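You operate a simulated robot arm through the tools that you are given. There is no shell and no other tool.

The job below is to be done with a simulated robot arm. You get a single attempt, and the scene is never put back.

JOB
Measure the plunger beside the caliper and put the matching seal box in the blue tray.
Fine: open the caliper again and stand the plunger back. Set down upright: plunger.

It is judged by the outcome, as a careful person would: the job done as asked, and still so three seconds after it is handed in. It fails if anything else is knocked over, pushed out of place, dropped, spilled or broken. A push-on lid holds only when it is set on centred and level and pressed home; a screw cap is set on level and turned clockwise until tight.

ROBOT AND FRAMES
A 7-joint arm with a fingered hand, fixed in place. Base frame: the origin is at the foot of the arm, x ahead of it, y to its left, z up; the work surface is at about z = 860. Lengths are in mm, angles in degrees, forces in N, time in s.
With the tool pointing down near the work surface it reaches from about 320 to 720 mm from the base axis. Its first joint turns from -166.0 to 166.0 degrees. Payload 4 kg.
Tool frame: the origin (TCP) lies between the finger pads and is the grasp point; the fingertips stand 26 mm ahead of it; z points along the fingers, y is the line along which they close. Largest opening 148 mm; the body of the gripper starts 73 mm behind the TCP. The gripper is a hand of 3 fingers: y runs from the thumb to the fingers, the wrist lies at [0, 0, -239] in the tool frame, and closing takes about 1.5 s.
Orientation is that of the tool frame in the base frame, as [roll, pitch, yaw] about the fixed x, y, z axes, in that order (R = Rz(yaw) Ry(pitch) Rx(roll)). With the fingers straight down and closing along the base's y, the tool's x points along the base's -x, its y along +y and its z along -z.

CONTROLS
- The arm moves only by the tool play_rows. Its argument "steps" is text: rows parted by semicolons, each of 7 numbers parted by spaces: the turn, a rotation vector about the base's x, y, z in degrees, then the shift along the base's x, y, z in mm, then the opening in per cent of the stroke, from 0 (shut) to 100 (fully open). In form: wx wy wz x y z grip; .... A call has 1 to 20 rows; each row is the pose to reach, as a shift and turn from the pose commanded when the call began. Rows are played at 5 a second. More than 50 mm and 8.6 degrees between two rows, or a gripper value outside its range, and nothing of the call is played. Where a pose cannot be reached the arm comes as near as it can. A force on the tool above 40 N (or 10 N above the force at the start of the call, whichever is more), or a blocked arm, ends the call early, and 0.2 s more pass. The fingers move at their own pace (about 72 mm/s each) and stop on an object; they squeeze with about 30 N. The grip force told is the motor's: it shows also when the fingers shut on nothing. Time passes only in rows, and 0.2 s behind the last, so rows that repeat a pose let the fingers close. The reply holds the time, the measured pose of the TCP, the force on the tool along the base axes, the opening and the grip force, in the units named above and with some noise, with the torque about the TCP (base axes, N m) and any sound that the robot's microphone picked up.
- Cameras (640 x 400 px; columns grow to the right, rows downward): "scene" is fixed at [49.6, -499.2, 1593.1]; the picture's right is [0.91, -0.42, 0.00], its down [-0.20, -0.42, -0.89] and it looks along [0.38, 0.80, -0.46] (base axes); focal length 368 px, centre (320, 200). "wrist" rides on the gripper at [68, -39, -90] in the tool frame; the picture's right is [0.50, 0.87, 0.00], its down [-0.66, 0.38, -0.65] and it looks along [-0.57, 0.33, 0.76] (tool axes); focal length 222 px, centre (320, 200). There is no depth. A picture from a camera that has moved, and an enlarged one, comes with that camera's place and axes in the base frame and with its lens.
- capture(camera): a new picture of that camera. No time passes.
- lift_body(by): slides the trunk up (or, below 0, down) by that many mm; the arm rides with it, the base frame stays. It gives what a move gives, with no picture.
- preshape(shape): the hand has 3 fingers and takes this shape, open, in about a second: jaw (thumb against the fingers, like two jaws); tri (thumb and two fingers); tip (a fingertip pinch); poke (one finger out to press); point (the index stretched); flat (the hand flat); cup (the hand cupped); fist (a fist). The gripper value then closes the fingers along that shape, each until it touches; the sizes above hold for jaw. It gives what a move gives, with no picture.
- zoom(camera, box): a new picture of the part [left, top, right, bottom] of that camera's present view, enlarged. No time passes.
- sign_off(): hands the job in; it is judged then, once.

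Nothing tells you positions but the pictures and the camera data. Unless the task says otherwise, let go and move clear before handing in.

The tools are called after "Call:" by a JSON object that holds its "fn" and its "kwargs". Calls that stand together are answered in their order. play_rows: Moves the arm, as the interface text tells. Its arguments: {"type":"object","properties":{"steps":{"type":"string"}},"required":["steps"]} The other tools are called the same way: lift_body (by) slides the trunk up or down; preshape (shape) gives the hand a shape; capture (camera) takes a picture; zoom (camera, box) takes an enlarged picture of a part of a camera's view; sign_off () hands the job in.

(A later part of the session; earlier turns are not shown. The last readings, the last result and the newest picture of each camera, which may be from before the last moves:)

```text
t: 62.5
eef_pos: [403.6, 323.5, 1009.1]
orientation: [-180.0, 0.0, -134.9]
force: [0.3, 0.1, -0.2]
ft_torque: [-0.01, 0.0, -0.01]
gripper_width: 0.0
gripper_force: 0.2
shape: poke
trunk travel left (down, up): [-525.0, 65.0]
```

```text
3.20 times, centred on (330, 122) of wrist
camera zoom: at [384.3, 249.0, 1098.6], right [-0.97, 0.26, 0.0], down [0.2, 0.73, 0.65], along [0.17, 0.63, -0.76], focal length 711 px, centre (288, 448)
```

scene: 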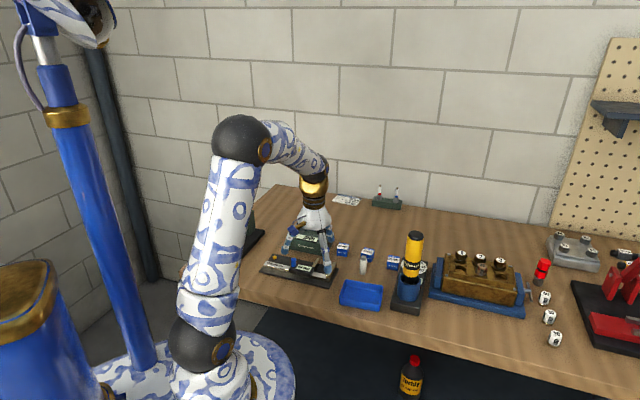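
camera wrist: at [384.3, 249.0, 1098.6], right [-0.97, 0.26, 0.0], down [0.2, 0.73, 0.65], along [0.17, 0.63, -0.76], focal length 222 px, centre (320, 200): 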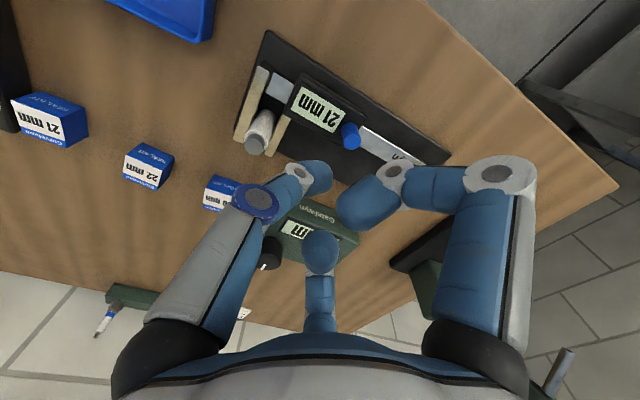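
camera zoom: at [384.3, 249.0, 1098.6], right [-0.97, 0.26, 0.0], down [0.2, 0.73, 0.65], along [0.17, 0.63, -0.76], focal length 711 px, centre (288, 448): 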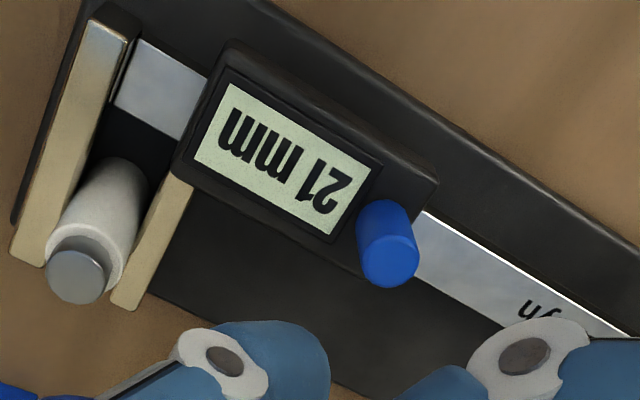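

The knob lies on the beam line about 27–30 mm ahead of the finger. I'll shift about 2.5 mm sideways to line up, descend to just above the housing, and check.

Call:
{"fn": "play_rows", "kwargs": {"steps": "0 0 0 -1.8 -1.8 -20 100; 0 0 0 -1.8 -1.8 -40 100; 0 0 0 -1.8 -1.8 -55 100; 0 0 0 -1.8 -1.8 -65 100; 0 0 0 -1.8 -1.8 -71 100; 0 0 0 -1.8 -1.8 -71 100; 0 0 0 -1.8 -1.8 -71 100"}}

Call:
{"fn": "zoom", "kwargs": {"camera": "scene", "box": [260, 230, 340, 285]}}

Call:
{"fn": "zoom", "kwargs": {"camera": "wrist", "box": [220, 80, 420, 205]}}

```text
t: 64.1
eef_pos: [400.6, 320.4, 937.3]
orientation: [180.0, 0.0, -135.0]
force: [-0.5, 0.4, -1.2]
ft_torque: [0.04, 0.04, 0.0]
gripper_width: 0.0
gripper_force: 0.1
shape: poke
trunk travel left (down, up): [-525.0, 65.0]
```

```text
7.27 times, centred on (300, 258) of scene
camera zoom: at [49.6, -499.2, 1593.1], right [0.91, -0.42, 0.0], down [-0.2, -0.42, -0.89], along [0.38, 0.8, -0.46], focal length 2672 px, centre (466, -218)
```

zoom: 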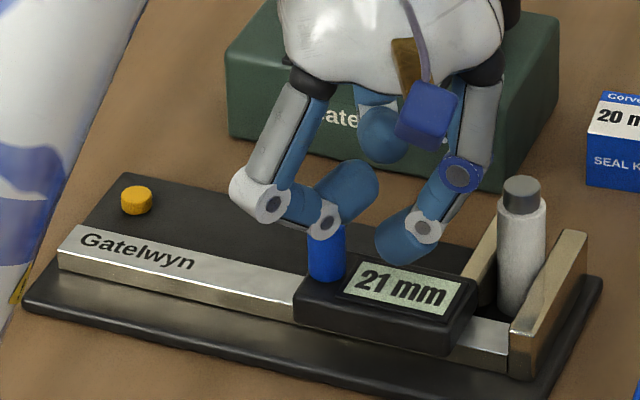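

```text
3.20 times, centred on (320, 142) of wrist
camera zoom: at [382.3, 246.4, 1028.4], right [-0.97, 0.26, 0.0], down [0.2, 0.73, 0.65], along [0.17, 0.63, -0.76], focal length 711 px, centre (320, 384)
```

zoom: 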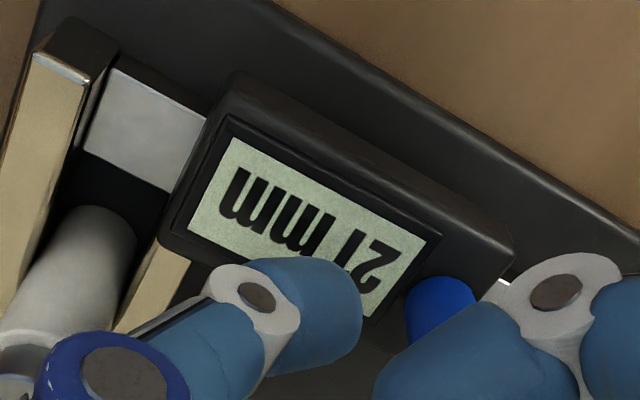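

Call:
{"fn": "play_rows", "kwargs": {"steps": "0 0 0 0 0 -3 100; 0 0 0 0 0 -6 100; 0 0 0 0 0 -6 100"}}

Call:
{"fn": "play_rows", "kwargs": {"steps": "0 0 0 -1.4 1.4 0 100; 0 0 0 -2.8 2.8 0 100; 0 0 0 -4.2 4.2 0 100; 0 0 0 -5.6 5.6 0 100; 0 0 0 -7 7 0 100; 0 0 0 -7 7 0 100"}}

Call:
{"fn": "zoom", "kwargs": {"camera": "scene", "box": [260, 230, 340, 285]}}

Call:
{"fn": "zoom", "kwargs": {"camera": "wrist", "box": [220, 80, 420, 205]}}

```text
t: 64.9
eef_pos: [400.5, 321.3, 930.7]
orientation: [-180.0, -0.1, -135.0]
force: [-0.9, -0.9, 0.1]
ft_torque: [-0.04, 0.01, -0.03]
gripper_width: 0.0
gripper_force: 0.1
shape: poke
trunk travel left (down, up): [-525.0, 65.0]
```

```text
t: 66.3
eef_pos: [394.6, 329.1, 932.1]
orientation: [-180.0, 0.0, -135.1]
force: [0.1, 0.1, -0.2]
ft_torque: [-0.01, -0.01, 0.01]
gripper_width: 0.0
gripper_force: 0.0
shape: poke
trunk travel left (down, up): [-525.0, 65.0]
```

```text
7.27 times, centred on (300, 258) of scene
camera zoom: at [49.6, -499.2, 1593.1], right [0.91, -0.42, 0.0], down [-0.2, -0.42, -0.89], along [0.38, 0.8, -0.46], focal length 2672 px, centre (466, -218)
```

zoom: 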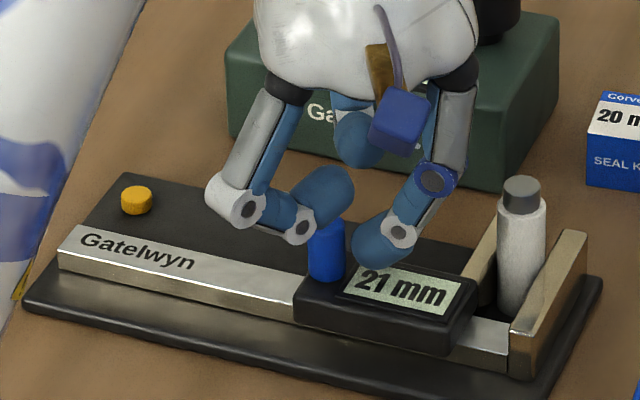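

```text
3.20 times, centred on (320, 142) of wrist
camera zoom: at [375.0, 254.4, 1023.0], right [-0.97, 0.26, 0.0], down [0.2, 0.73, 0.65], along [0.17, 0.63, -0.76], focal length 711 px, centre (320, 384)
```

zoom: 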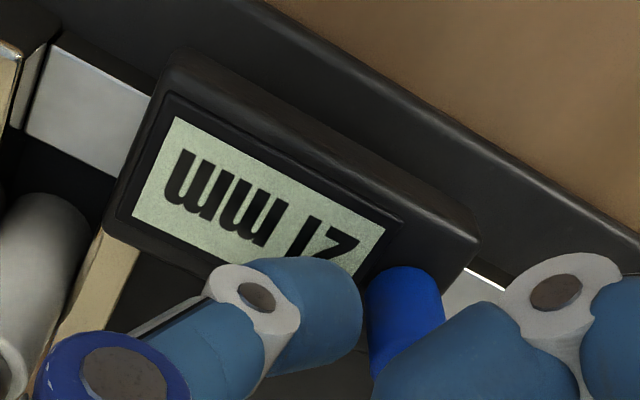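

Call:
{"fn": "play_rows", "kwargs": {"steps": "0 0 0 -1.1 1.1 0 100; 0 0 0 -2.1 2.1 0 100; 0 0 0 -3.2 3.2 0 100; 0 0 0 -4.2 4.2 0 100; 0 0 0 -5 5 0 100; 0 0 0 -5 5 0 100"}}

Call:
{"fn": "zoom", "kwargs": {"camera": "scene", "box": [260, 230, 340, 285]}}

Call:
{"fn": "zoom", "kwargs": {"camera": "wrist", "box": [220, 80, 420, 205]}}

```text
t: 67.7
eef_pos: [389.9, 332.2, 932.7]
orientation: [-179.9, 0.0, -135.0]
force: [0.6, -0.6, 0.4]
ft_torque: [0.0, -0.01, 0.01]
gripper_width: 0.0
gripper_force: 0.1
shape: poke
trunk travel left (down, up): [-525.0, 65.0]
```

```text
7.27 times, centred on (300, 258) of scene
camera zoom: at [49.6, -499.2, 1593.1], right [0.91, -0.42, 0.0], down [-0.2, -0.42, -0.89], along [0.38, 0.8, -0.46], focal length 2672 px, centre (466, -218)
```

zoom: 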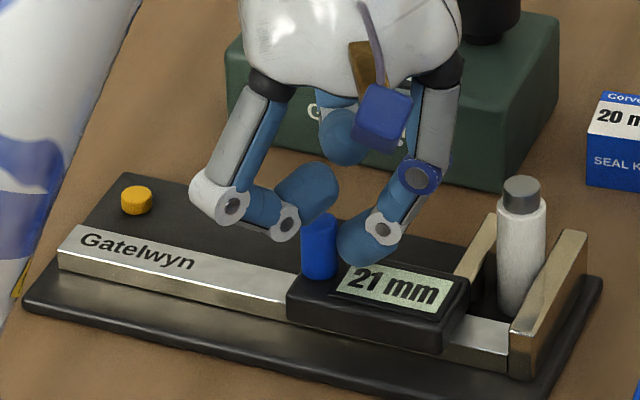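

```text
3.20 times, centred on (320, 142) of wrist
camera zoom: at [370.0, 259.1, 1022.9], right [-0.97, 0.26, 0.0], down [0.2, 0.73, 0.65], along [0.17, 0.63, -0.76], focal length 711 px, centre (320, 384)
```

zoom: 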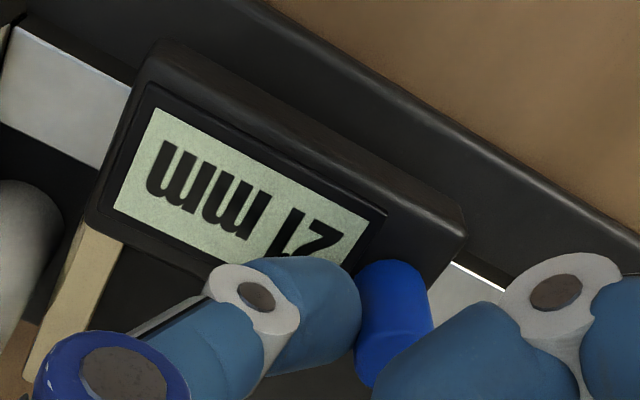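

The slider is moving back while the plunger stays put. I'll continue opening toward the original 45 mm.

Call:
{"fn": "play_rows", "kwargs": {"steps": "0 0 0 -1.4 1.4 0 100; 0 0 0 -2.8 2.8 0 100; 0 0 0 -4.2 4.2 0 100; 0 0 0 -5.6 5.6 0 100; 0 0 0 -7 7 0 100; 0 0 0 -7 7 0 100"}}

Call:
{"fn": "zoom", "kwargs": {"camera": "scene", "box": [260, 230, 340, 285]}}

Call:
{"fn": "zoom", "kwargs": {"camera": "wrist", "box": [220, 80, 420, 205]}}

```text
t: 69.1
eef_pos: [382.3, 339.7, 931.3]
orientation: [-180.0, 0.0, -135.0]
force: [1.3, -0.6, -0.3]
ft_torque: [0.0, -0.06, 0.0]
gripper_width: 0.0
gripper_force: 0.1
shape: poke
trunk travel left (down, up): [-525.0, 65.0]
```

```text
7.27 times, centred on (300, 258) of scene
camera zoom: at [49.6, -499.2, 1593.1], right [0.91, -0.42, 0.0], down [-0.2, -0.42, -0.89], along [0.38, 0.8, -0.46], focal length 2672 px, centre (466, -218)
```

zoom: 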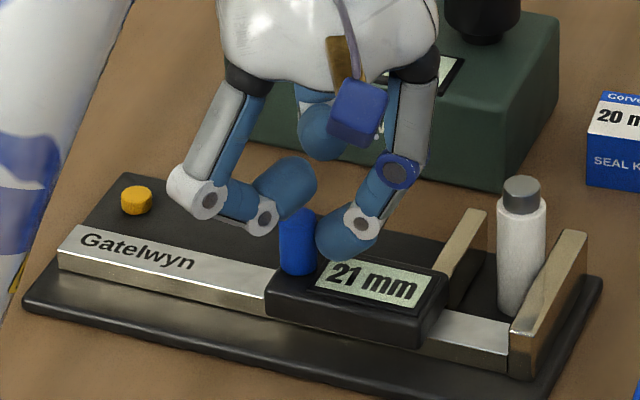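

```text
3.20 times, centred on (320, 142) of wrist
camera zoom: at [363.2, 265.8, 1023.3], right [-0.97, 0.26, 0.0], down [0.2, 0.73, 0.65], along [0.17, 0.63, -0.76], focal length 711 px, centre (320, 384)
```

zoom: 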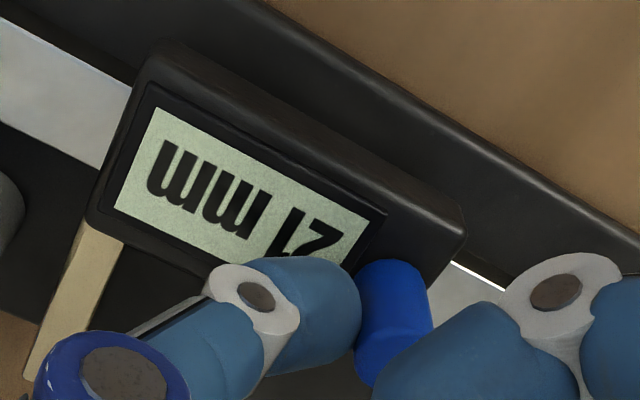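

The display seems to be holding the measured 21, while the housing is now back where it was at 34. Another 11 mm returns it to the original 45.

Call:
{"fn": "play_rows", "kwargs": {"steps": "0 0 0 -1.4 1.4 0 100; 0 0 0 -2.8 2.8 0 100; 0 0 0 -4.2 4.2 0 100; 0 0 0 -5.6 5.6 0 100; 0 0 0 -7 7 0 100; 0 0 0 -7.8 7.8 0 100; 0 0 0 -7.8 7.8 0 100"}}

Call:
{"fn": "zoom", "kwargs": {"camera": "scene", "box": [250, 220, 350, 290]}}

Call:
{"fn": "zoom", "kwargs": {"camera": "wrist", "box": [220, 80, 420, 205]}}

```text
t: 70.7
eef_pos: [375.2, 347.2, 931.7]
orientation: [180.0, 0.0, -135.0]
force: [0.6, -0.1, 0.8]
ft_torque: [-0.03, 0.0, -0.02]
gripper_width: 0.0
gripper_force: 0.1
shape: poke
trunk travel left (down, up): [-525.0, 65.0]
```

```text
5.71 times, centred on (300, 255) of scene
camera zoom: at [49.6, -499.2, 1593.1], right [0.91, -0.42, 0.0], down [-0.2, -0.42, -0.89], along [0.38, 0.8, -0.46], focal length 2100 px, centre (434, -114)
```

zoom: 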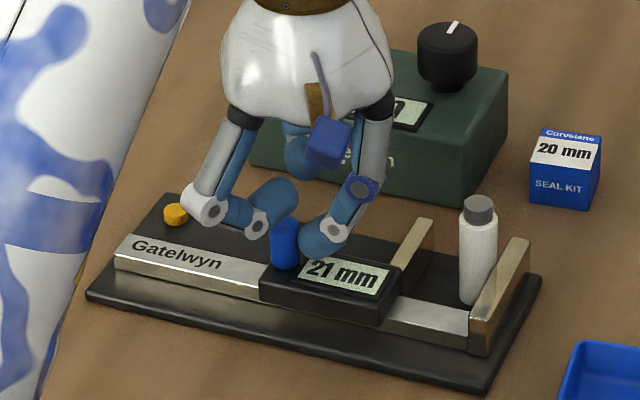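

```text
3.20 times, centred on (320, 142) of wrist
camera zoom: at [355.7, 273.3, 1022.5], right [-0.97, 0.26, 0.0], down [0.2, 0.73, 0.65], along [0.17, 0.63, -0.76], focal length 711 px, centre (320, 384)
```

zoom: 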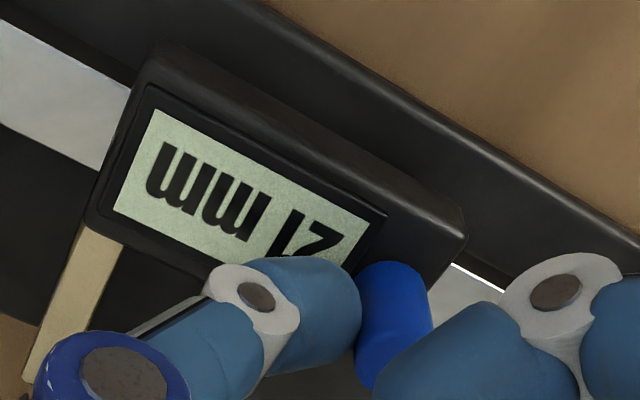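

The slider is back at its original place and the jaws are wide open. I'll back the finger off, rise, return to jaw shape and turn to collect the plunger.

Call:
{"fn": "play_rows", "kwargs": {"steps": "0 0 0 2.1 -2.1 0 100; 0 0 0 4.2 -4.2 0 100; 0 0 0 4.2 -4.2 20 100; 0 0 0 4.2 -4.2 50 100; 0 0 0 4.2 -4.2 80 100; 0 0 0 4.2 -4.2 95 100; 0 0 0 4.2 -4.2 95 100"}}

Call:
{"fn": "zoom", "kwargs": {"camera": "scene", "box": [250, 220, 350, 290]}}

Call:
{"fn": "preshape", "kwargs": {"shape": "jaw"}}

```text
t: 72.3
eef_pos: [377.1, 345.6, 1029.0]
orientation: [-180.0, 0.0, -135.0]
force: [0.2, -0.3, -0.1]
ft_torque: [0.01, 0.02, 0.01]
gripper_width: 0.1
gripper_force: 0.0
shape: poke
trunk travel left (down, up): [-525.0, 65.0]
```

```text
5.71 times, centred on (300, 255) of scene
camera zoom: at [49.6, -499.2, 1593.1], right [0.91, -0.42, 0.0], down [-0.2, -0.42, -0.89], along [0.38, 0.8, -0.46], focal length 2100 px, centre (434, -114)
```

zoom: 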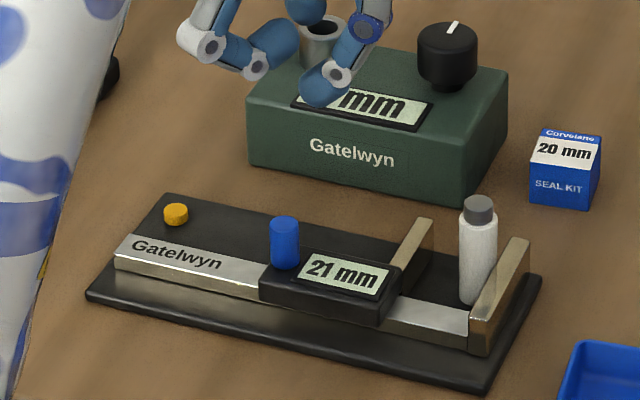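

```text
t: 73.2
eef_pos: [377.7, 345.4, 1029.0]
orientation: [179.9, 0.1, -135.1]
force: [0.2, -0.1, -0.7]
ft_torque: [-0.06, 0.01, -0.03]
gripper_width: 148.0
gripper_force: 0.1
shape: jaw
trunk travel left (down, up): [-525.0, 65.0]
```

The caliper stands open, holding its reading. Rotating -90° and moving over the plunger, partly closed.

Call:
{"fn": "play_rows", "kwargs": {"steps": "0 0 -7.5 7 -2 0 60; 0 0 -15 14 -4.5 0 50; 0 0 -22.5 21 -7 0 35; 0 0 -30 28 -9 0 35; 0 0 -37.5 35 -11.5 0 35; 0 0 -45 42 -14 0 35; 0 0 -52.5 49 -16 0 35; 0 0 -60 56 -18.5 0 35; 0 0 -67.5 63 -21 0 35; 0 0 -75 70 -23.5 0 35; 0 0 -82.5 77 -26 -10 35; 0 0 -90 83.5 -28 -25 35; 0 0 -90 83.5 -28 -35 35; 0 0 -90 83.5 -28 -35 35"}}

Call:
{"fn": "capture", "kwargs": {"camera": "wrist"}}

Call:
{"fn": "zoom", "kwargs": {"camera": "wrist", "box": [240, 80, 400, 180]}}

Call:
{"fn": "zoom", "kwargs": {"camera": "scene", "box": [250, 210, 350, 280]}}

```text
t: 76.2
eef_pos: [462.1, 316.7, 993.1]
orientation: [-180.0, 0.0, 135.0]
force: [0.7, 0.5, 0.1]
ft_torque: [-0.02, -0.01, 0.0]
gripper_width: 52.2
gripper_force: 0.0
shape: jaw
trunk travel left (down, up): [-525.0, 65.0]
```

```text
taken
camera wrist: at [387.8, 337.5, 1083.8], right [0.26, 0.97, 0.0], down [0.73, -0.2, 0.65], along [0.63, -0.17, -0.76], focal length 222 px, centre (320, 200)
```

wrist: 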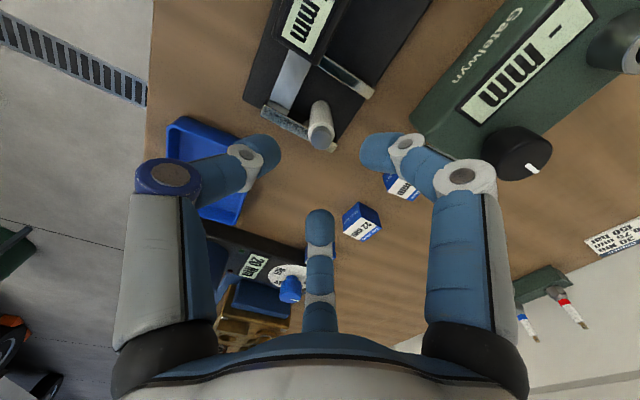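

```text
4.00 times, centred on (320, 130) of wrist
camera zoom: at [387.8, 337.5, 1083.8], right [0.26, 0.97, 0.0], down [0.73, -0.2, 0.65], along [0.63, -0.17, -0.76], focal length 888 px, centre (320, 480)
```

zoom: 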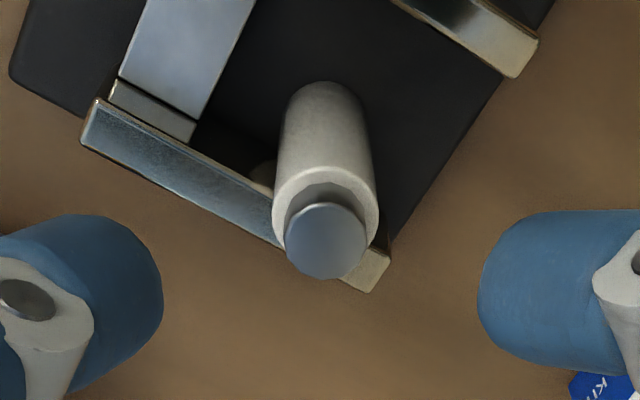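

```text
5.71 times, centred on (300, 245) of scene
camera zoom: at [49.6, -499.2, 1593.1], right [0.91, -0.42, 0.0], down [-0.2, -0.42, -0.89], along [0.38, 0.8, -0.46], focal length 2100 px, centre (434, -57)
```

zoom: 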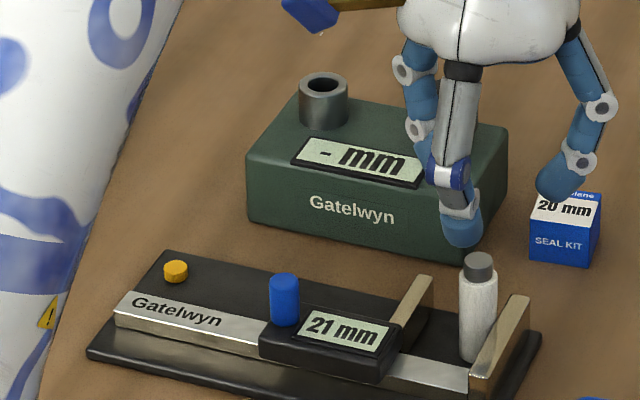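

The plunger is at about (461.6, 318.7), upright beside the fixed jaw. I'll correct about 1.5 mm and descend to the same grip height as before.

Call:
{"fn": "play_rows", "kwargs": {"steps": "0 0 0 -1.2 1.4 -20 33; 0 0 0 -1.2 1.4 -40 33; 0 0 0 -1.2 1.4 -55 33; 0 0 0 -1.2 1.4 -62 33; 0 0 0 -1.2 1.4 -65 33; 0 0 0 -1.2 1.4 -65 33"}}

Call:
{"fn": "capture", "kwargs": {"camera": "wrist"}}

Call:
{"fn": "zoom", "kwargs": {"camera": "scene", "box": [280, 225, 350, 280]}}

```text
t: 77.6
eef_pos: [461.9, 316.9, 927.6]
orientation: [-179.9, 0.0, 135.0]
force: [0.0, -0.3, -0.3]
ft_torque: [0.03, -0.01, -0.02]
gripper_width: 49.0
gripper_force: 0.0
shape: jaw
trunk travel left (down, up): [-525.0, 65.0]
```

```text
taken
camera wrist: at [386.7, 339.2, 1018.1], right [0.26, 0.97, 0.0], down [0.73, -0.2, 0.65], along [0.63, -0.17, -0.76], focal length 222 px, centre (320, 200)
```

wrist: 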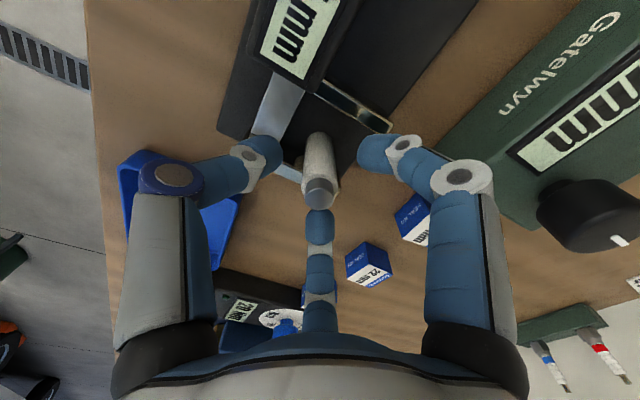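

```text
7.27 times, centred on (315, 252) of scene
camera zoom: at [49.6, -499.2, 1593.1], right [0.91, -0.42, 0.0], down [-0.2, -0.42, -0.89], along [0.38, 0.8, -0.46], focal length 2672 px, centre (356, -182)
```

zoom: 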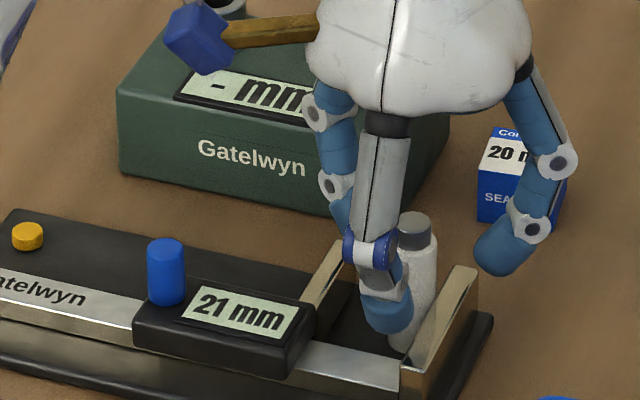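

Call:
{"fn": "play_rows", "kwargs": {"steps": "0 0 0 0 0 0 22; 0 0 0 0 0 0 15; 0 0 0 0 0 0 8; 0 0 0 0 0 0 0; 0 0 0 0 0 0 0; 0 0 0 0 0 0 0"}}

Call:
{"fn": "zoom", "kwargs": {"camera": "scene", "box": [280, 225, 350, 280]}}

Call:
{"fn": "capture", "kwargs": {"camera": "wrist"}}

```text
t: 79.0
eef_pos: [462.3, 318.5, 927.1]
orientation: [-180.0, 0.1, 135.0]
force: [-0.4, 0.3, -0.7]
ft_torque: [0.0, -0.03, -0.01]
gripper_width: 15.0
gripper_force: 29.8
shape: jaw
trunk travel left (down, up): [-525.0, 65.0]
```

```text
7.27 times, centred on (315, 252) of scene
camera zoom: at [49.6, -499.2, 1593.1], right [0.91, -0.42, 0.0], down [-0.2, -0.42, -0.89], along [0.38, 0.8, -0.46], focal length 2672 px, centre (356, -182)
```

zoom: 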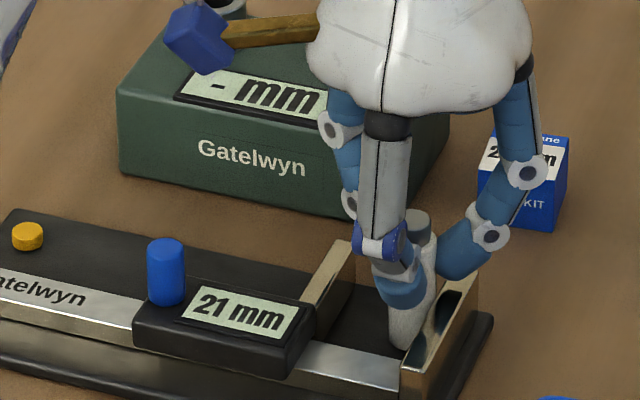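

```text
taken
camera wrist: at [386.8, 339.2, 1018.2], right [0.26, 0.97, 0.0], down [0.73, -0.2, 0.65], along [0.63, -0.17, -0.76], focal length 222 px, centre (320, 200)
```

wrist: 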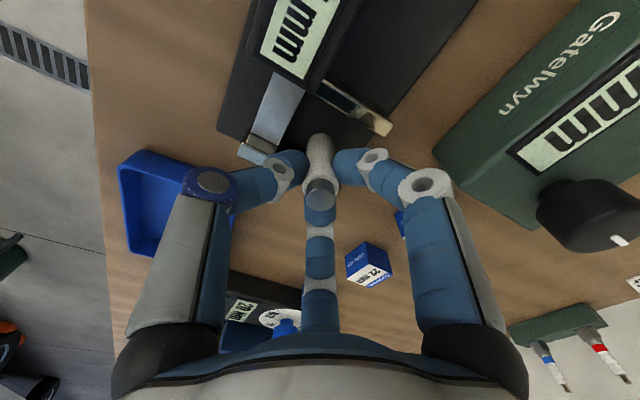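

The plunger is gripped again. I'll lift it straight out, carry it back to its original spot near (564, 277), and lower it slowly.

Call:
{"fn": "play_rows", "kwargs": {"steps": "0 0 0 0 0 3 0; 0 0 0 0 0 12 0; 0 0 0 0 0 30 0; 0 0 0 0 0 55 0; 0 0 0 25 -10 55 0; 0 0 0 60 -24 55 0; 0 0 0 90 -36 55 0; 0 0 0 103.2 -41.4 55 0; 0 0 0 103.2 -41.4 35 0; 0 0 0 103.2 -41.4 15 0; 0 0 0 103.2 -41.4 3 0; 0 0 0 103.2 -41.4 -2 0; 0 0 0 103.2 -41.4 -4.5 0; 0 0 0 103.2 -41.4 -4.5 0; 0 0 0 103.2 -41.4 -4.5 0"}}

Call:
{"fn": "zoom", "kwargs": {"camera": "scene", "box": [310, 210, 410, 280]}}

Call:
{"fn": "capture", "kwargs": {"camera": "wrist"}}

```text
t: 82.2
eef_pos: [564.5, 276.9, 922.2]
orientation: [180.0, 0.1, 135.0]
force: [0.2, -0.3, -0.6]
ft_torque: [0.01, -0.03, -0.03]
gripper_width: 15.1
gripper_force: 30.1
shape: jaw
trunk travel left (down, up): [-525.0, 65.0]
```

```text
5.71 times, centred on (360, 245) of scene
camera zoom: at [49.6, -499.2, 1593.1], right [0.91, -0.42, 0.0], down [-0.2, -0.42, -0.89], along [0.38, 0.8, -0.46], focal length 2100 px, centre (91, -57)
```

zoom: 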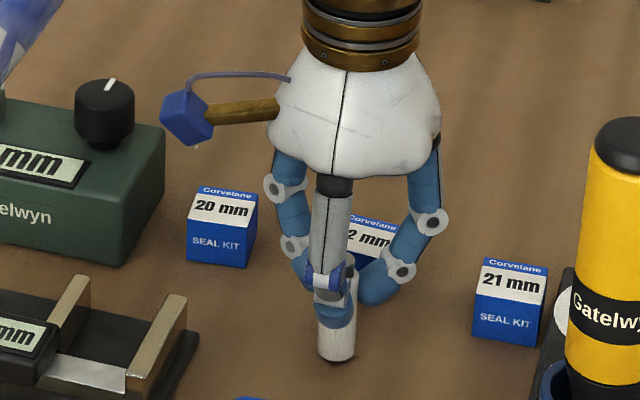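

```text
taken
camera wrist: at [489.5, 298.3, 1013.1], right [0.26, 0.97, 0.0], down [0.73, -0.2, 0.65], along [0.63, -0.17, -0.76], focal length 222 px, centre (320, 200)
```

wrist: 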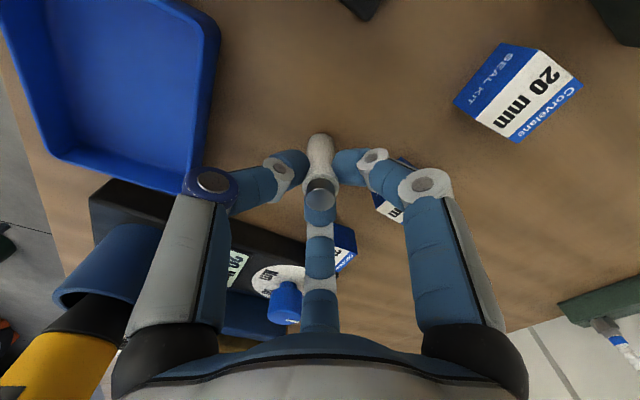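

Call:
{"fn": "play_rows", "kwargs": {"steps": "0 0 0 0 0 -0.8 0; 0 0 0 0 0 -0.8 0"}}

Call:
{"fn": "play_rows", "kwargs": {"steps": "0 0 0 0 0 -0.7 0; 0 0 0 0 0 -0.7 0"}}

```text
t: 82.8
eef_pos: [564.7, 276.8, 921.2]
orientation: [180.0, 0.0, 135.0]
force: [0.0, 0.6, -0.9]
ft_torque: [0.0, 0.0, 0.02]
gripper_width: 14.9
gripper_force: 30.4
shape: jaw
trunk travel left (down, up): [-525.0, 65.0]
```

```text
t: 83.4
eef_pos: [564.4, 276.9, 920.8]
orientation: [180.0, 0.1, 135.1]
force: [0.1, 0.8, -1.3]
ft_torque: [0.02, -0.02, 0.0]
gripper_width: 14.7
gripper_force: 30.2
shape: jaw
trunk travel left (down, up): [-525.0, 65.0]
```

Call:
{"fn": "play_rows", "kwargs": {"steps": "0 0 0 0 0 -0.7 0; 0 0 0 0 0 -0.7 0"}}

Call:
{"fn": "zoom", "kwargs": {"camera": "scene", "box": [340, 240, 380, 280]}}

Call:
{"fn": "capture", "kwargs": {"camera": "wrist"}}

```text
t: 84.0
eef_pos: [564.6, 277.0, 919.4]
orientation: [180.0, 0.0, 135.0]
force: [-0.7, 0.2, -1.1]
ft_torque: [-0.01, -0.01, 0.0]
gripper_width: 14.9
gripper_force: 29.9
shape: jaw
trunk travel left (down, up): [-525.0, 65.0]
```

```text
10.00 times, centred on (360, 260) of scene
camera zoom: at [49.6, -499.2, 1593.1], right [0.91, -0.42, 0.0], down [-0.2, -0.42, -0.89], along [0.38, 0.8, -0.46], focal length 3675 px, centre (-80, -400)
```

zoom: 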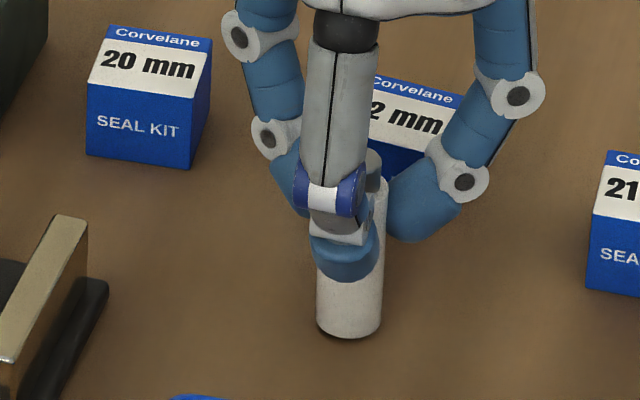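

```text
taken
camera wrist: at [489.6, 298.0, 1010.9], right [0.26, 0.97, 0.0], down [0.73, -0.2, 0.65], along [0.63, -0.17, -0.76], focal length 222 px, centre (320, 200)
```

wrist: 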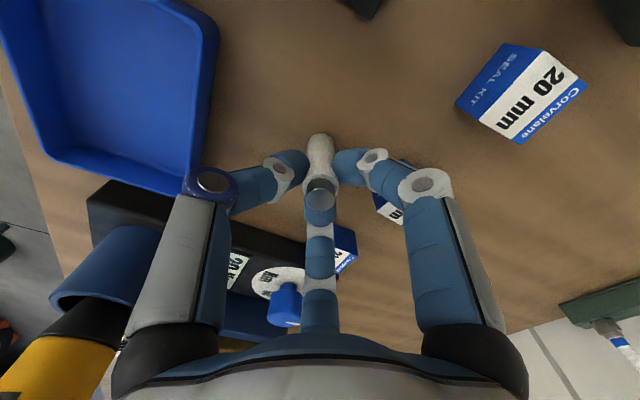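

Call:
{"fn": "play_rows", "kwargs": {"steps": "0 0 0 0 0 -0.7 0; 0 0 0 0 0 -0.7 0"}}

Call:
{"fn": "play_rows", "kwargs": {"steps": "0 0 0 0 0 -0.7 0; 0 0 0 0 0 -0.7 0"}}

```text
t: 84.6
eef_pos: [564.6, 276.7, 919.7]
orientation: [-180.0, -0.1, 135.0]
force: [-0.6, -0.3, -1.2]
ft_torque: [0.01, 0.02, 0.04]
gripper_width: 14.9
gripper_force: 29.6
shape: jaw
trunk travel left (down, up): [-525.0, 65.0]
```

```text
t: 85.2
eef_pos: [564.2, 276.1, 918.1]
orientation: [-180.0, 0.0, 135.0]
force: [-0.3, -0.3, 0.3]
ft_torque: [0.0, -0.01, -0.01]
gripper_width: 15.4
gripper_force: 29.5
shape: jaw
trunk travel left (down, up): [-525.0, 65.0]
```

Call:
{"fn": "play_rows", "kwargs": {"steps": "0 0 0 0 0 -0.4 0; 0 0 0 0 0 -0.4 0"}}

Call:
{"fn": "zoom", "kwargs": {"camera": "scene", "box": [340, 240, 380, 280]}}

```text
t: 85.8
eef_pos: [564.2, 276.2, 919.7]
orientation: [-180.0, 0.0, 134.9]
force: [0.4, 0.4, 1.6]
ft_torque: [0.05, 0.05, -0.01]
gripper_width: 15.1
gripper_force: 29.5
shape: jaw
trunk travel left (down, up): [-525.0, 65.0]
```

```text
10.00 times, centred on (360, 260) of scene
camera zoom: at [49.6, -499.2, 1593.1], right [0.91, -0.42, 0.0], down [-0.2, -0.42, -0.89], along [0.38, 0.8, -0.46], focal length 3675 px, centre (-80, -400)
```

zoom: 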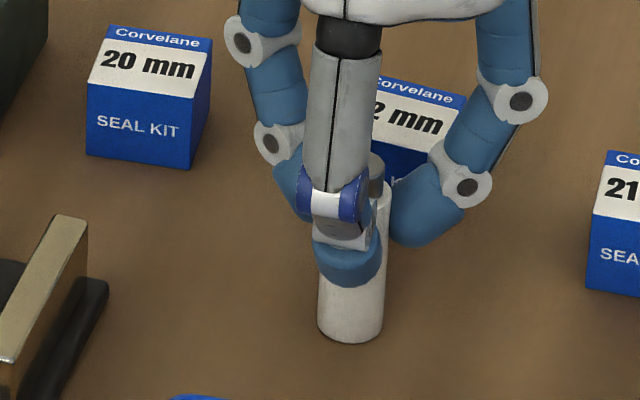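

The plunger is in contact with the bench (+1.6 N). Releasing gently and rising straight up.

Call:
{"fn": "play_rows", "kwargs": {"steps": "0 0 0 0 0 0 12; 0 0 0 0 0 0 18; 0 0 0 0 0 0 24; 0 0 0 0 0 0 30; 0 0 0 0 0 0 32; 0 0 0 0 0 0 32; 0 0 0 0 0 15 32; 0 0 0 0 0 40 32; 0 0 0 0 0 70 32; 0 0 0 0 0 90 32; 0 0 0 0 0 90 32"}}

Call:
{"fn": "zoom", "kwargs": {"camera": "scene", "box": [250, 200, 430, 312]}}

Call:
{"fn": "capture", "kwargs": {"camera": "wrist"}}

```text
t: 88.2
eef_pos: [563.9, 276.0, 1009.3]
orientation: [179.9, 0.0, 135.0]
force: [-0.7, 0.9, 0.0]
ft_torque: [-0.04, -0.03, -0.01]
gripper_width: 47.0
gripper_force: 0.0
shape: jaw
trunk travel left (down, up): [-525.0, 65.0]
```

```text
3.56 times, centred on (340, 256) of scene
camera zoom: at [49.6, -499.2, 1593.1], right [0.91, -0.42, 0.0], down [-0.2, -0.42, -0.89], along [0.38, 0.8, -0.46], focal length 1307 px, centre (249, 1)
```

zoom: 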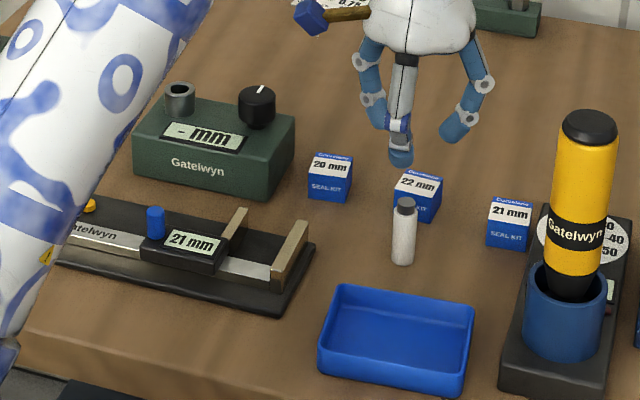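

```text
taken
camera wrist: at [489.4, 296.7, 1099.4], right [0.26, 0.97, 0.0], down [0.73, -0.2, 0.65], along [0.63, -0.17, -0.76], focal length 222 px, centre (320, 200)
```

wrist: 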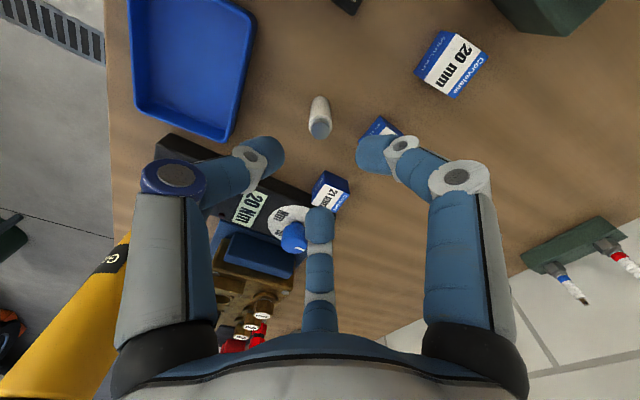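

The plunger is standing upright in its place and the caliper is open. Next is the 21 mm box near (666, 252), so I'll look at it and its neighbours closely.

Call:
{"fn": "zoom", "kwargs": {"camera": "wrist", "box": [230, 120, 390, 260]}}

Call:
{"fn": "zoom", "kwargs": {"camera": "scene", "box": [370, 220, 450, 320]}}

```text
2.86 times, centred on (310, 190) of wrist
camera zoom: at [489.4, 296.7, 1099.4], right [0.26, 0.97, 0.0], down [0.73, -0.2, 0.65], along [0.63, -0.17, -0.76], focal length 635 px, centre (349, 229)
```

zoom: 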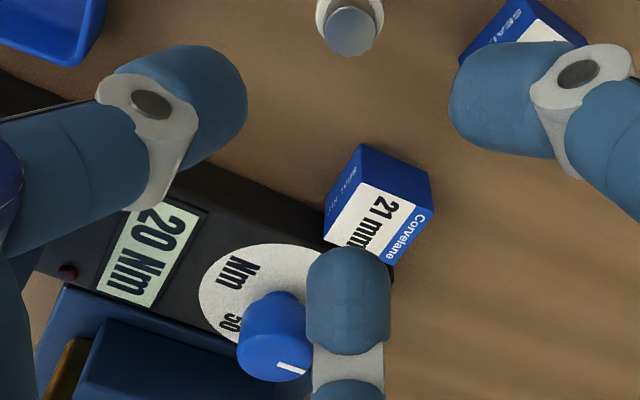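

```text
4.00 times, centred on (410, 270) of scene
camera zoom: at [49.6, -499.2, 1593.1], right [0.91, -0.42, 0.0], down [-0.2, -0.42, -0.89], along [0.38, 0.8, -0.46], focal length 1470 px, centre (-40, -80)
```

zoom: 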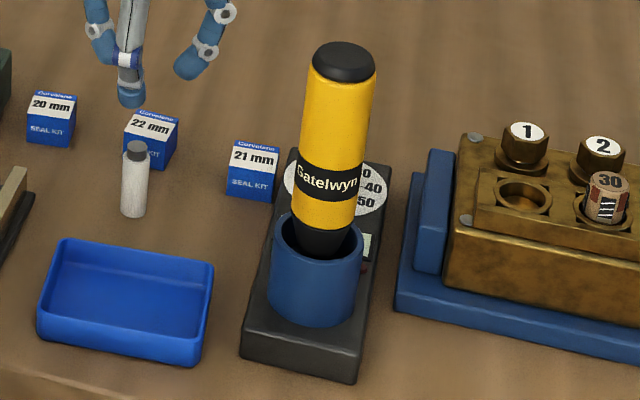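

The 21 mm box centre is about (666, 262), roughly 35 mm square, 28 mm tall and turned about 45°. Its far face is close to the black stand, so I'll turn the hand so a finger gap faces the stand. I'll also offset the hand about 12 mm away from it.

Call:
{"fn": "play_rows", "kwargs": {"steps": "0 0 6.3 18 -1 0 35; 0 0 12.6 37 -2 0 35; 0 0 18.9 55 -3 0 35; 0 0 25.2 74 -4 0 35; 0 0 31.5 92 -5.4 0 35; 0 0 31.5 92 -5.4 0 35; 0 0 31.5 92 -5.4 0 35"}}

Call:
{"fn": "capture", "kwargs": {"camera": "wrist"}}

Call:
{"fn": "zoom", "kwargs": {"camera": "wrist", "box": [220, 80, 420, 205]}}

Call:
{"fn": "zoom", "kwargs": {"camera": "scene", "box": [340, 180, 460, 300]}}

```text
t: 89.8
eef_pos: [650.7, 262.7, 1008.2]
orientation: [-180.0, 0.0, 166.6]
force: [-0.2, -0.4, -0.4]
ft_torque: [0.02, -0.01, 0.01]
gripper_width: 51.4
gripper_force: 0.1
shape: jaw
out of reach, approached as far as the arm can: row 5, 6, 7
trunk travel left (down, up): [-525.0, 65.0]
```

```text
taken
camera wrist: at [575.2, 242.2, 1098.8], right [-0.29, 0.96, 0.0], down [0.73, 0.22, 0.65], along [0.63, 0.19, -0.76], focal length 222 px, centre (320, 200)
```

wrist: 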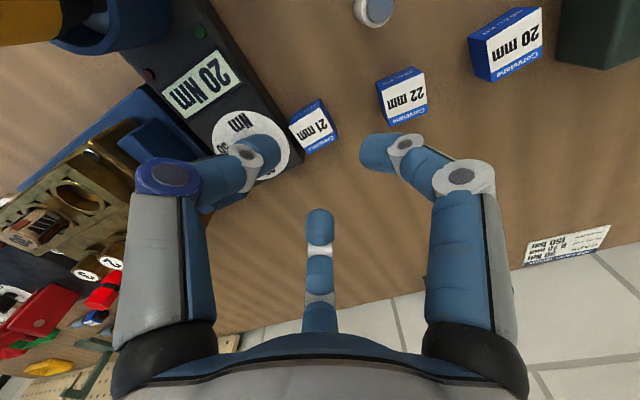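

```text
3.20 times, centred on (320, 142) of wrist
camera zoom: at [575.2, 242.2, 1098.8], right [-0.29, 0.96, 0.0], down [0.73, 0.22, 0.65], along [0.63, 0.19, -0.76], focal length 711 px, centre (320, 384)
```

zoom: 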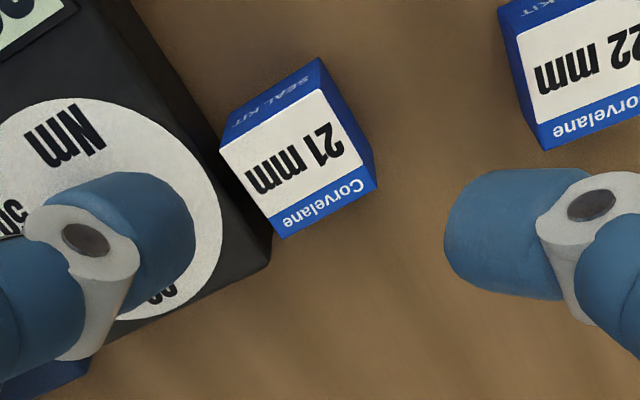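

```text
3.33 times, centred on (400, 240) of scene
camera zoom: at [49.6, -499.2, 1593.1], right [0.91, -0.42, 0.0], down [-0.2, -0.42, -0.89], along [0.38, 0.8, -0.46], focal length 1225 px, centre (53, 67)
```

zoom: 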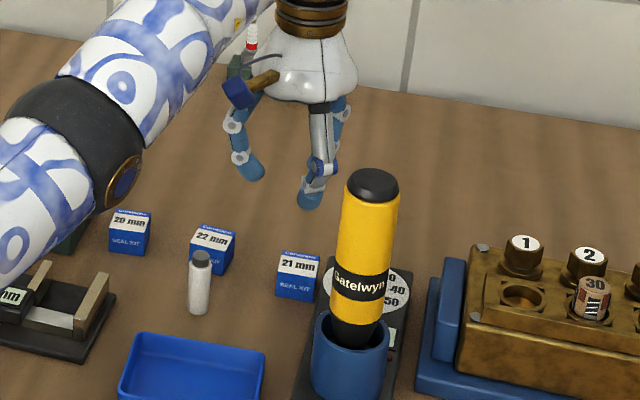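

The pose is a little beyond reach at this height. The box now measures about 34 mm square, centred near (667.5, 263), with the stand about 10 mm behind it. I'll come lower, still above the box, where the reach should be better.

Call:
{"fn": "play_rows", "kwargs": {"steps": "0 0 0 0 0 -20 35; 0 0 0 0 0 -40 35; 0 0 0 0 0 -60 35; 0 0 0 0 0 -60 35; 0 0 0 0 0 -60 35"}}

Call:
{"fn": "capture", "kwargs": {"camera": "wrist"}}

```text
t: 91.0
eef_pos: [656.1, 267.6, 949.6]
orientation: [-179.9, -0.1, 166.4]
force: [0.3, -0.4, 0.9]
ft_torque: [0.01, 0.01, 0.02]
gripper_width: 51.4
gripper_force: 0.1
shape: jaw
out of reach, approached as far as the arm can: row 2, 3, 4, 5
trunk travel left (down, up): [-525.0, 65.0]
```

```text
taken
camera wrist: at [582.7, 246.1, 1041.1], right [-0.28, 0.96, 0.0], down [0.73, 0.22, 0.65], along [0.63, 0.19, -0.76], focal length 222 px, centre (320, 200)
```

wrist: 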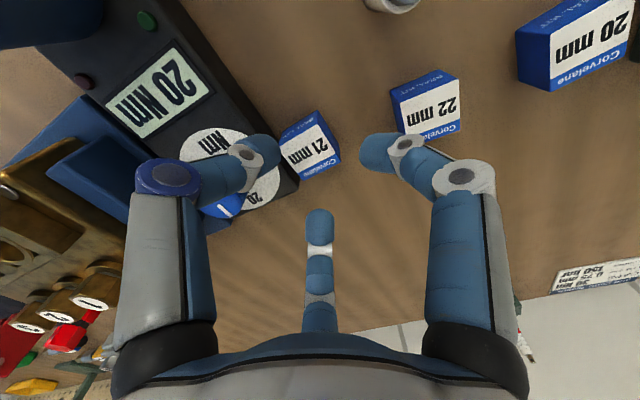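

Going lower helps. Raising the trunk should bring the shoulder nearer the wrist height and add reach, so I'll lift it 60 mm; the hand rises straight up with it.

Call:
{"fn": "lift_body", "kwargs": {"by": 60}}

Call:
{"fn": "capture", "kwargs": {"camera": "wrist"}}

```text
t: 92.0
eef_pos: [656.4, 268.1, 1010.3]
orientation: [-180.0, 0.0, 166.5]
force: [0.1, 0.5, 0.4]
ft_torque: [0.02, 0.01, -0.02]
gripper_width: 51.7
gripper_force: 0.0
shape: jaw
trunk travel left (down, up): [-585.0, 5.0]
```

```text
taken
camera wrist: at [582.8, 246.1, 1101.1], right [-0.28, 0.96, 0.0], down [0.73, 0.22, 0.65], along [0.63, 0.19, -0.76], focal length 222 px, centre (320, 200)
```

wrist: 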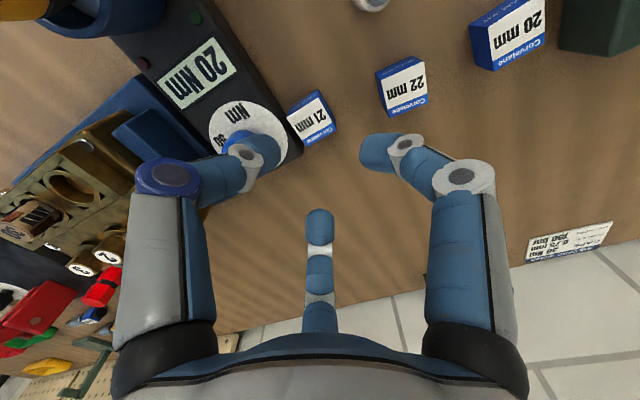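

Call:
{"fn": "play_rows", "kwargs": {"steps": "0 0 0 0 0 -20 35; 0 0 0 0 0 -40 35; 0 0 0 0 0 -60 35; 0 0 0 0 0 -60 35"}}

Call:
{"fn": "capture", "kwargs": {"camera": "wrist"}}

Call:
{"fn": "zoom", "kwargs": {"camera": "wrist", "box": [220, 80, 420, 205]}}

Call:
{"fn": "zoom", "kwargs": {"camera": "scene", "box": [360, 200, 440, 280]}}

```text
t: 93.0
eef_pos: [661.4, 269.7, 950.6]
orientation: [-179.9, -0.1, 166.5]
force: [-0.1, -0.4, -0.5]
ft_torque: [0.0, 0.01, 0.02]
gripper_width: 51.6
gripper_force: 0.2
shape: jaw
out of reach, approached as far as the arm can: row 2, 3, 4
trunk travel left (down, up): [-585.0, 5.0]
```

```text
taken
camera wrist: at [588.1, 249.2, 1041.2], right [-0.28, 0.96, 0.0], down [0.73, 0.22, 0.65], along [0.62, 0.18, -0.76], focal length 222 px, centre (320, 200)
```

wrist: 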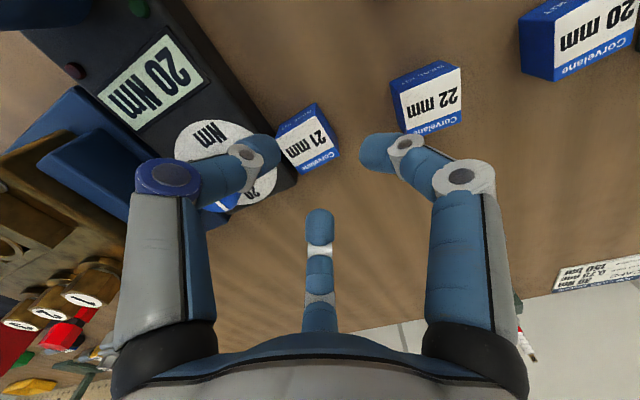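

```text
3.20 times, centred on (320, 142) of wrist
camera zoom: at [588.1, 249.2, 1041.2], right [-0.28, 0.96, 0.0], down [0.73, 0.22, 0.65], along [0.62, 0.18, -0.76], focal length 711 px, centre (320, 384)
```

zoom: 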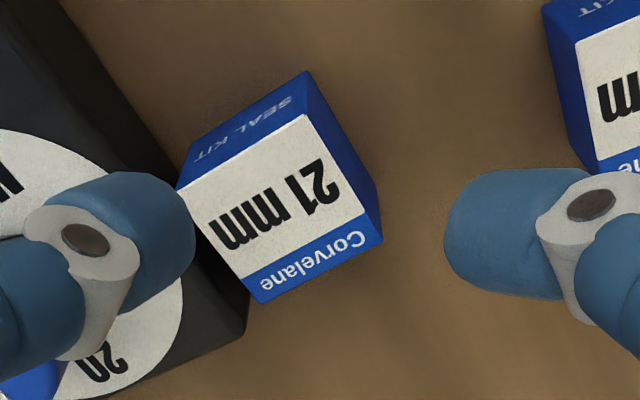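

```text
5.00 times, centred on (400, 240) of scene
camera zoom: at [49.6, -499.2, 1593.1], right [0.91, -0.42, 0.0], down [-0.2, -0.42, -0.89], along [0.38, 0.8, -0.46], focal length 1837 px, centre (-80, 0)
```

zoom: 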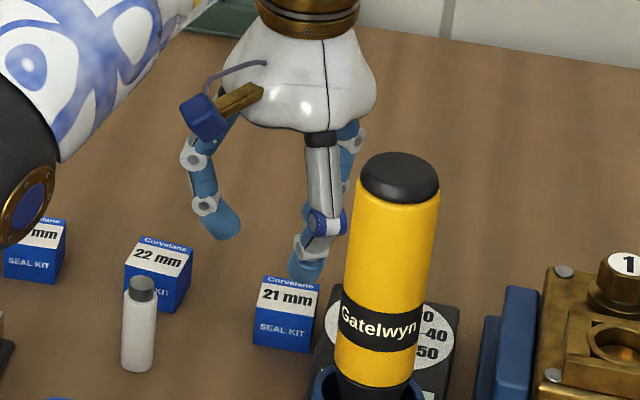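

Call:
{"fn": "play_rows", "kwargs": {"steps": "0 0 0 -4 0 0 35; 0 0 0 -8 0 0 35; 0 0 0 -8 0 0 35; 0 0 0 -8 0 0 35"}}

Call:
{"fn": "zoom", "kwargs": {"camera": "wrist", "box": [220, 80, 420, 205]}}

```text
t: 94.0
eef_pos: [654.5, 269.5, 951.7]
orientation: [-179.9, -0.1, 166.5]
force: [-1.0, 0.3, -0.3]
ft_torque: [0.02, 0.0, -0.01]
gripper_width: 51.8
gripper_force: 0.1
shape: jaw
out of reach, approached as far as the arm can: row 1
trunk travel left (down, up): [-585.0, 5.0]
```

```text
3.20 times, centred on (320, 142) of wrist
camera zoom: at [580.2, 248.6, 1041.4], right [-0.28, 0.96, 0.0], down [0.73, 0.22, 0.65], along [0.63, 0.19, -0.76], focal length 711 px, centre (320, 384)
```

zoom: 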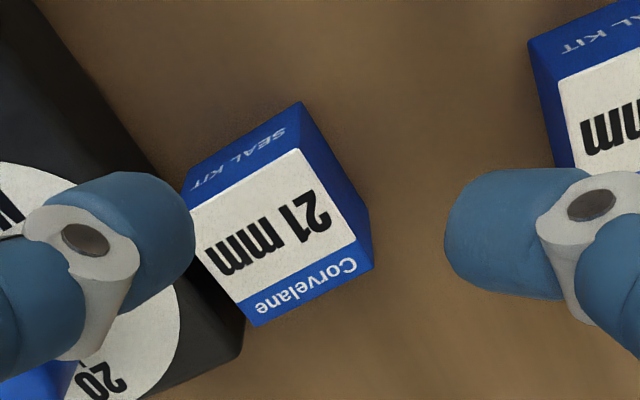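

The hand is at (655, 271) and commands are reachable again. I'll shift 3.5 mm and descend partway, then check finger clearance around the box.

Call:
{"fn": "play_rows", "kwargs": {"steps": "0 0 0 3.5 0.7 -8 40; 0 0 0 3.5 0.7 -18 40; 0 0 0 3.5 0.7 -28 40; 0 0 0 3.5 0.7 -28 40; 0 0 0 3.5 0.7 -28 40"}}

Call:
{"fn": "capture", "kwargs": {"camera": "wrist"}}

Call:
{"fn": "zoom", "kwargs": {"camera": "wrist", "box": [220, 100, 420, 225]}}

Call:
{"fn": "zoom", "kwargs": {"camera": "scene", "box": [360, 200, 440, 280]}}

```text
t: 95.2
eef_pos: [657.4, 270.6, 922.1]
orientation: [-179.9, -0.2, 166.5]
force: [-0.2, -0.7, 0.1]
ft_torque: [-0.01, -0.01, -0.02]
gripper_width: 58.8
gripper_force: 0.1
shape: jaw
trunk travel left (down, up): [-585.0, 5.0]
```

```text
taken
camera wrist: at [584.1, 248.9, 1012.9], right [-0.28, 0.96, 0.0], down [0.73, 0.22, 0.65], along [0.63, 0.19, -0.76], focal length 222 px, centre (320, 200)
```

wrist: 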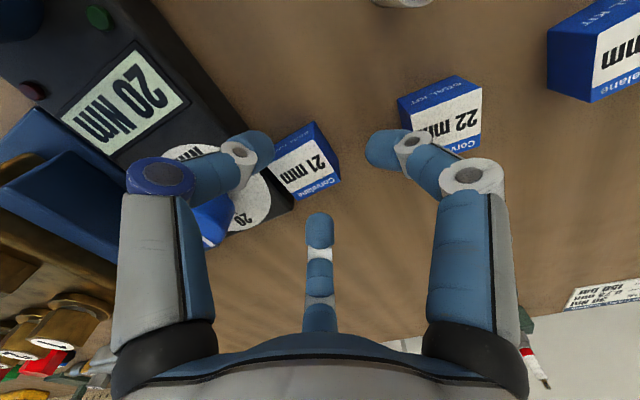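

```text
3.20 times, centred on (320, 162) of wrist
camera zoom: at [584.1, 248.9, 1012.9], right [-0.28, 0.96, 0.0], down [0.73, 0.22, 0.65], along [0.63, 0.19, -0.76], focal length 711 px, centre (320, 320)
```

zoom: 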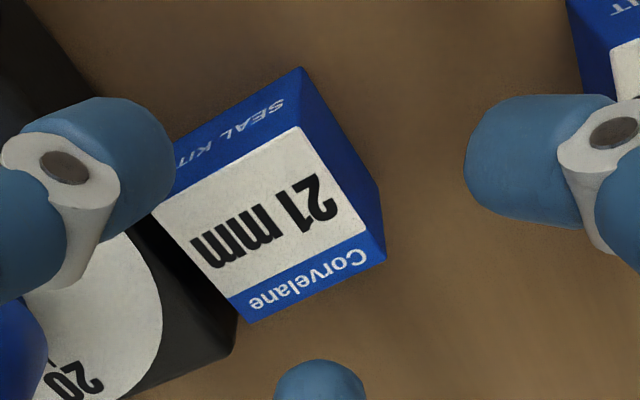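

```text
5.00 times, centred on (400, 240) of scene
camera zoom: at [49.6, -499.2, 1593.1], right [0.91, -0.42, 0.0], down [-0.2, -0.42, -0.89], along [0.38, 0.8, -0.46], focal length 1837 px, centre (-80, 0)
```

zoom: 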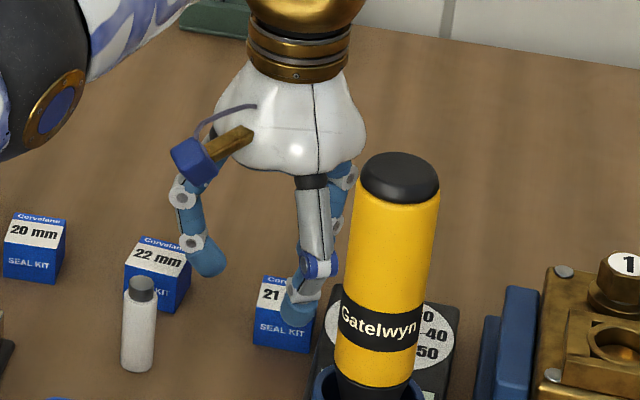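

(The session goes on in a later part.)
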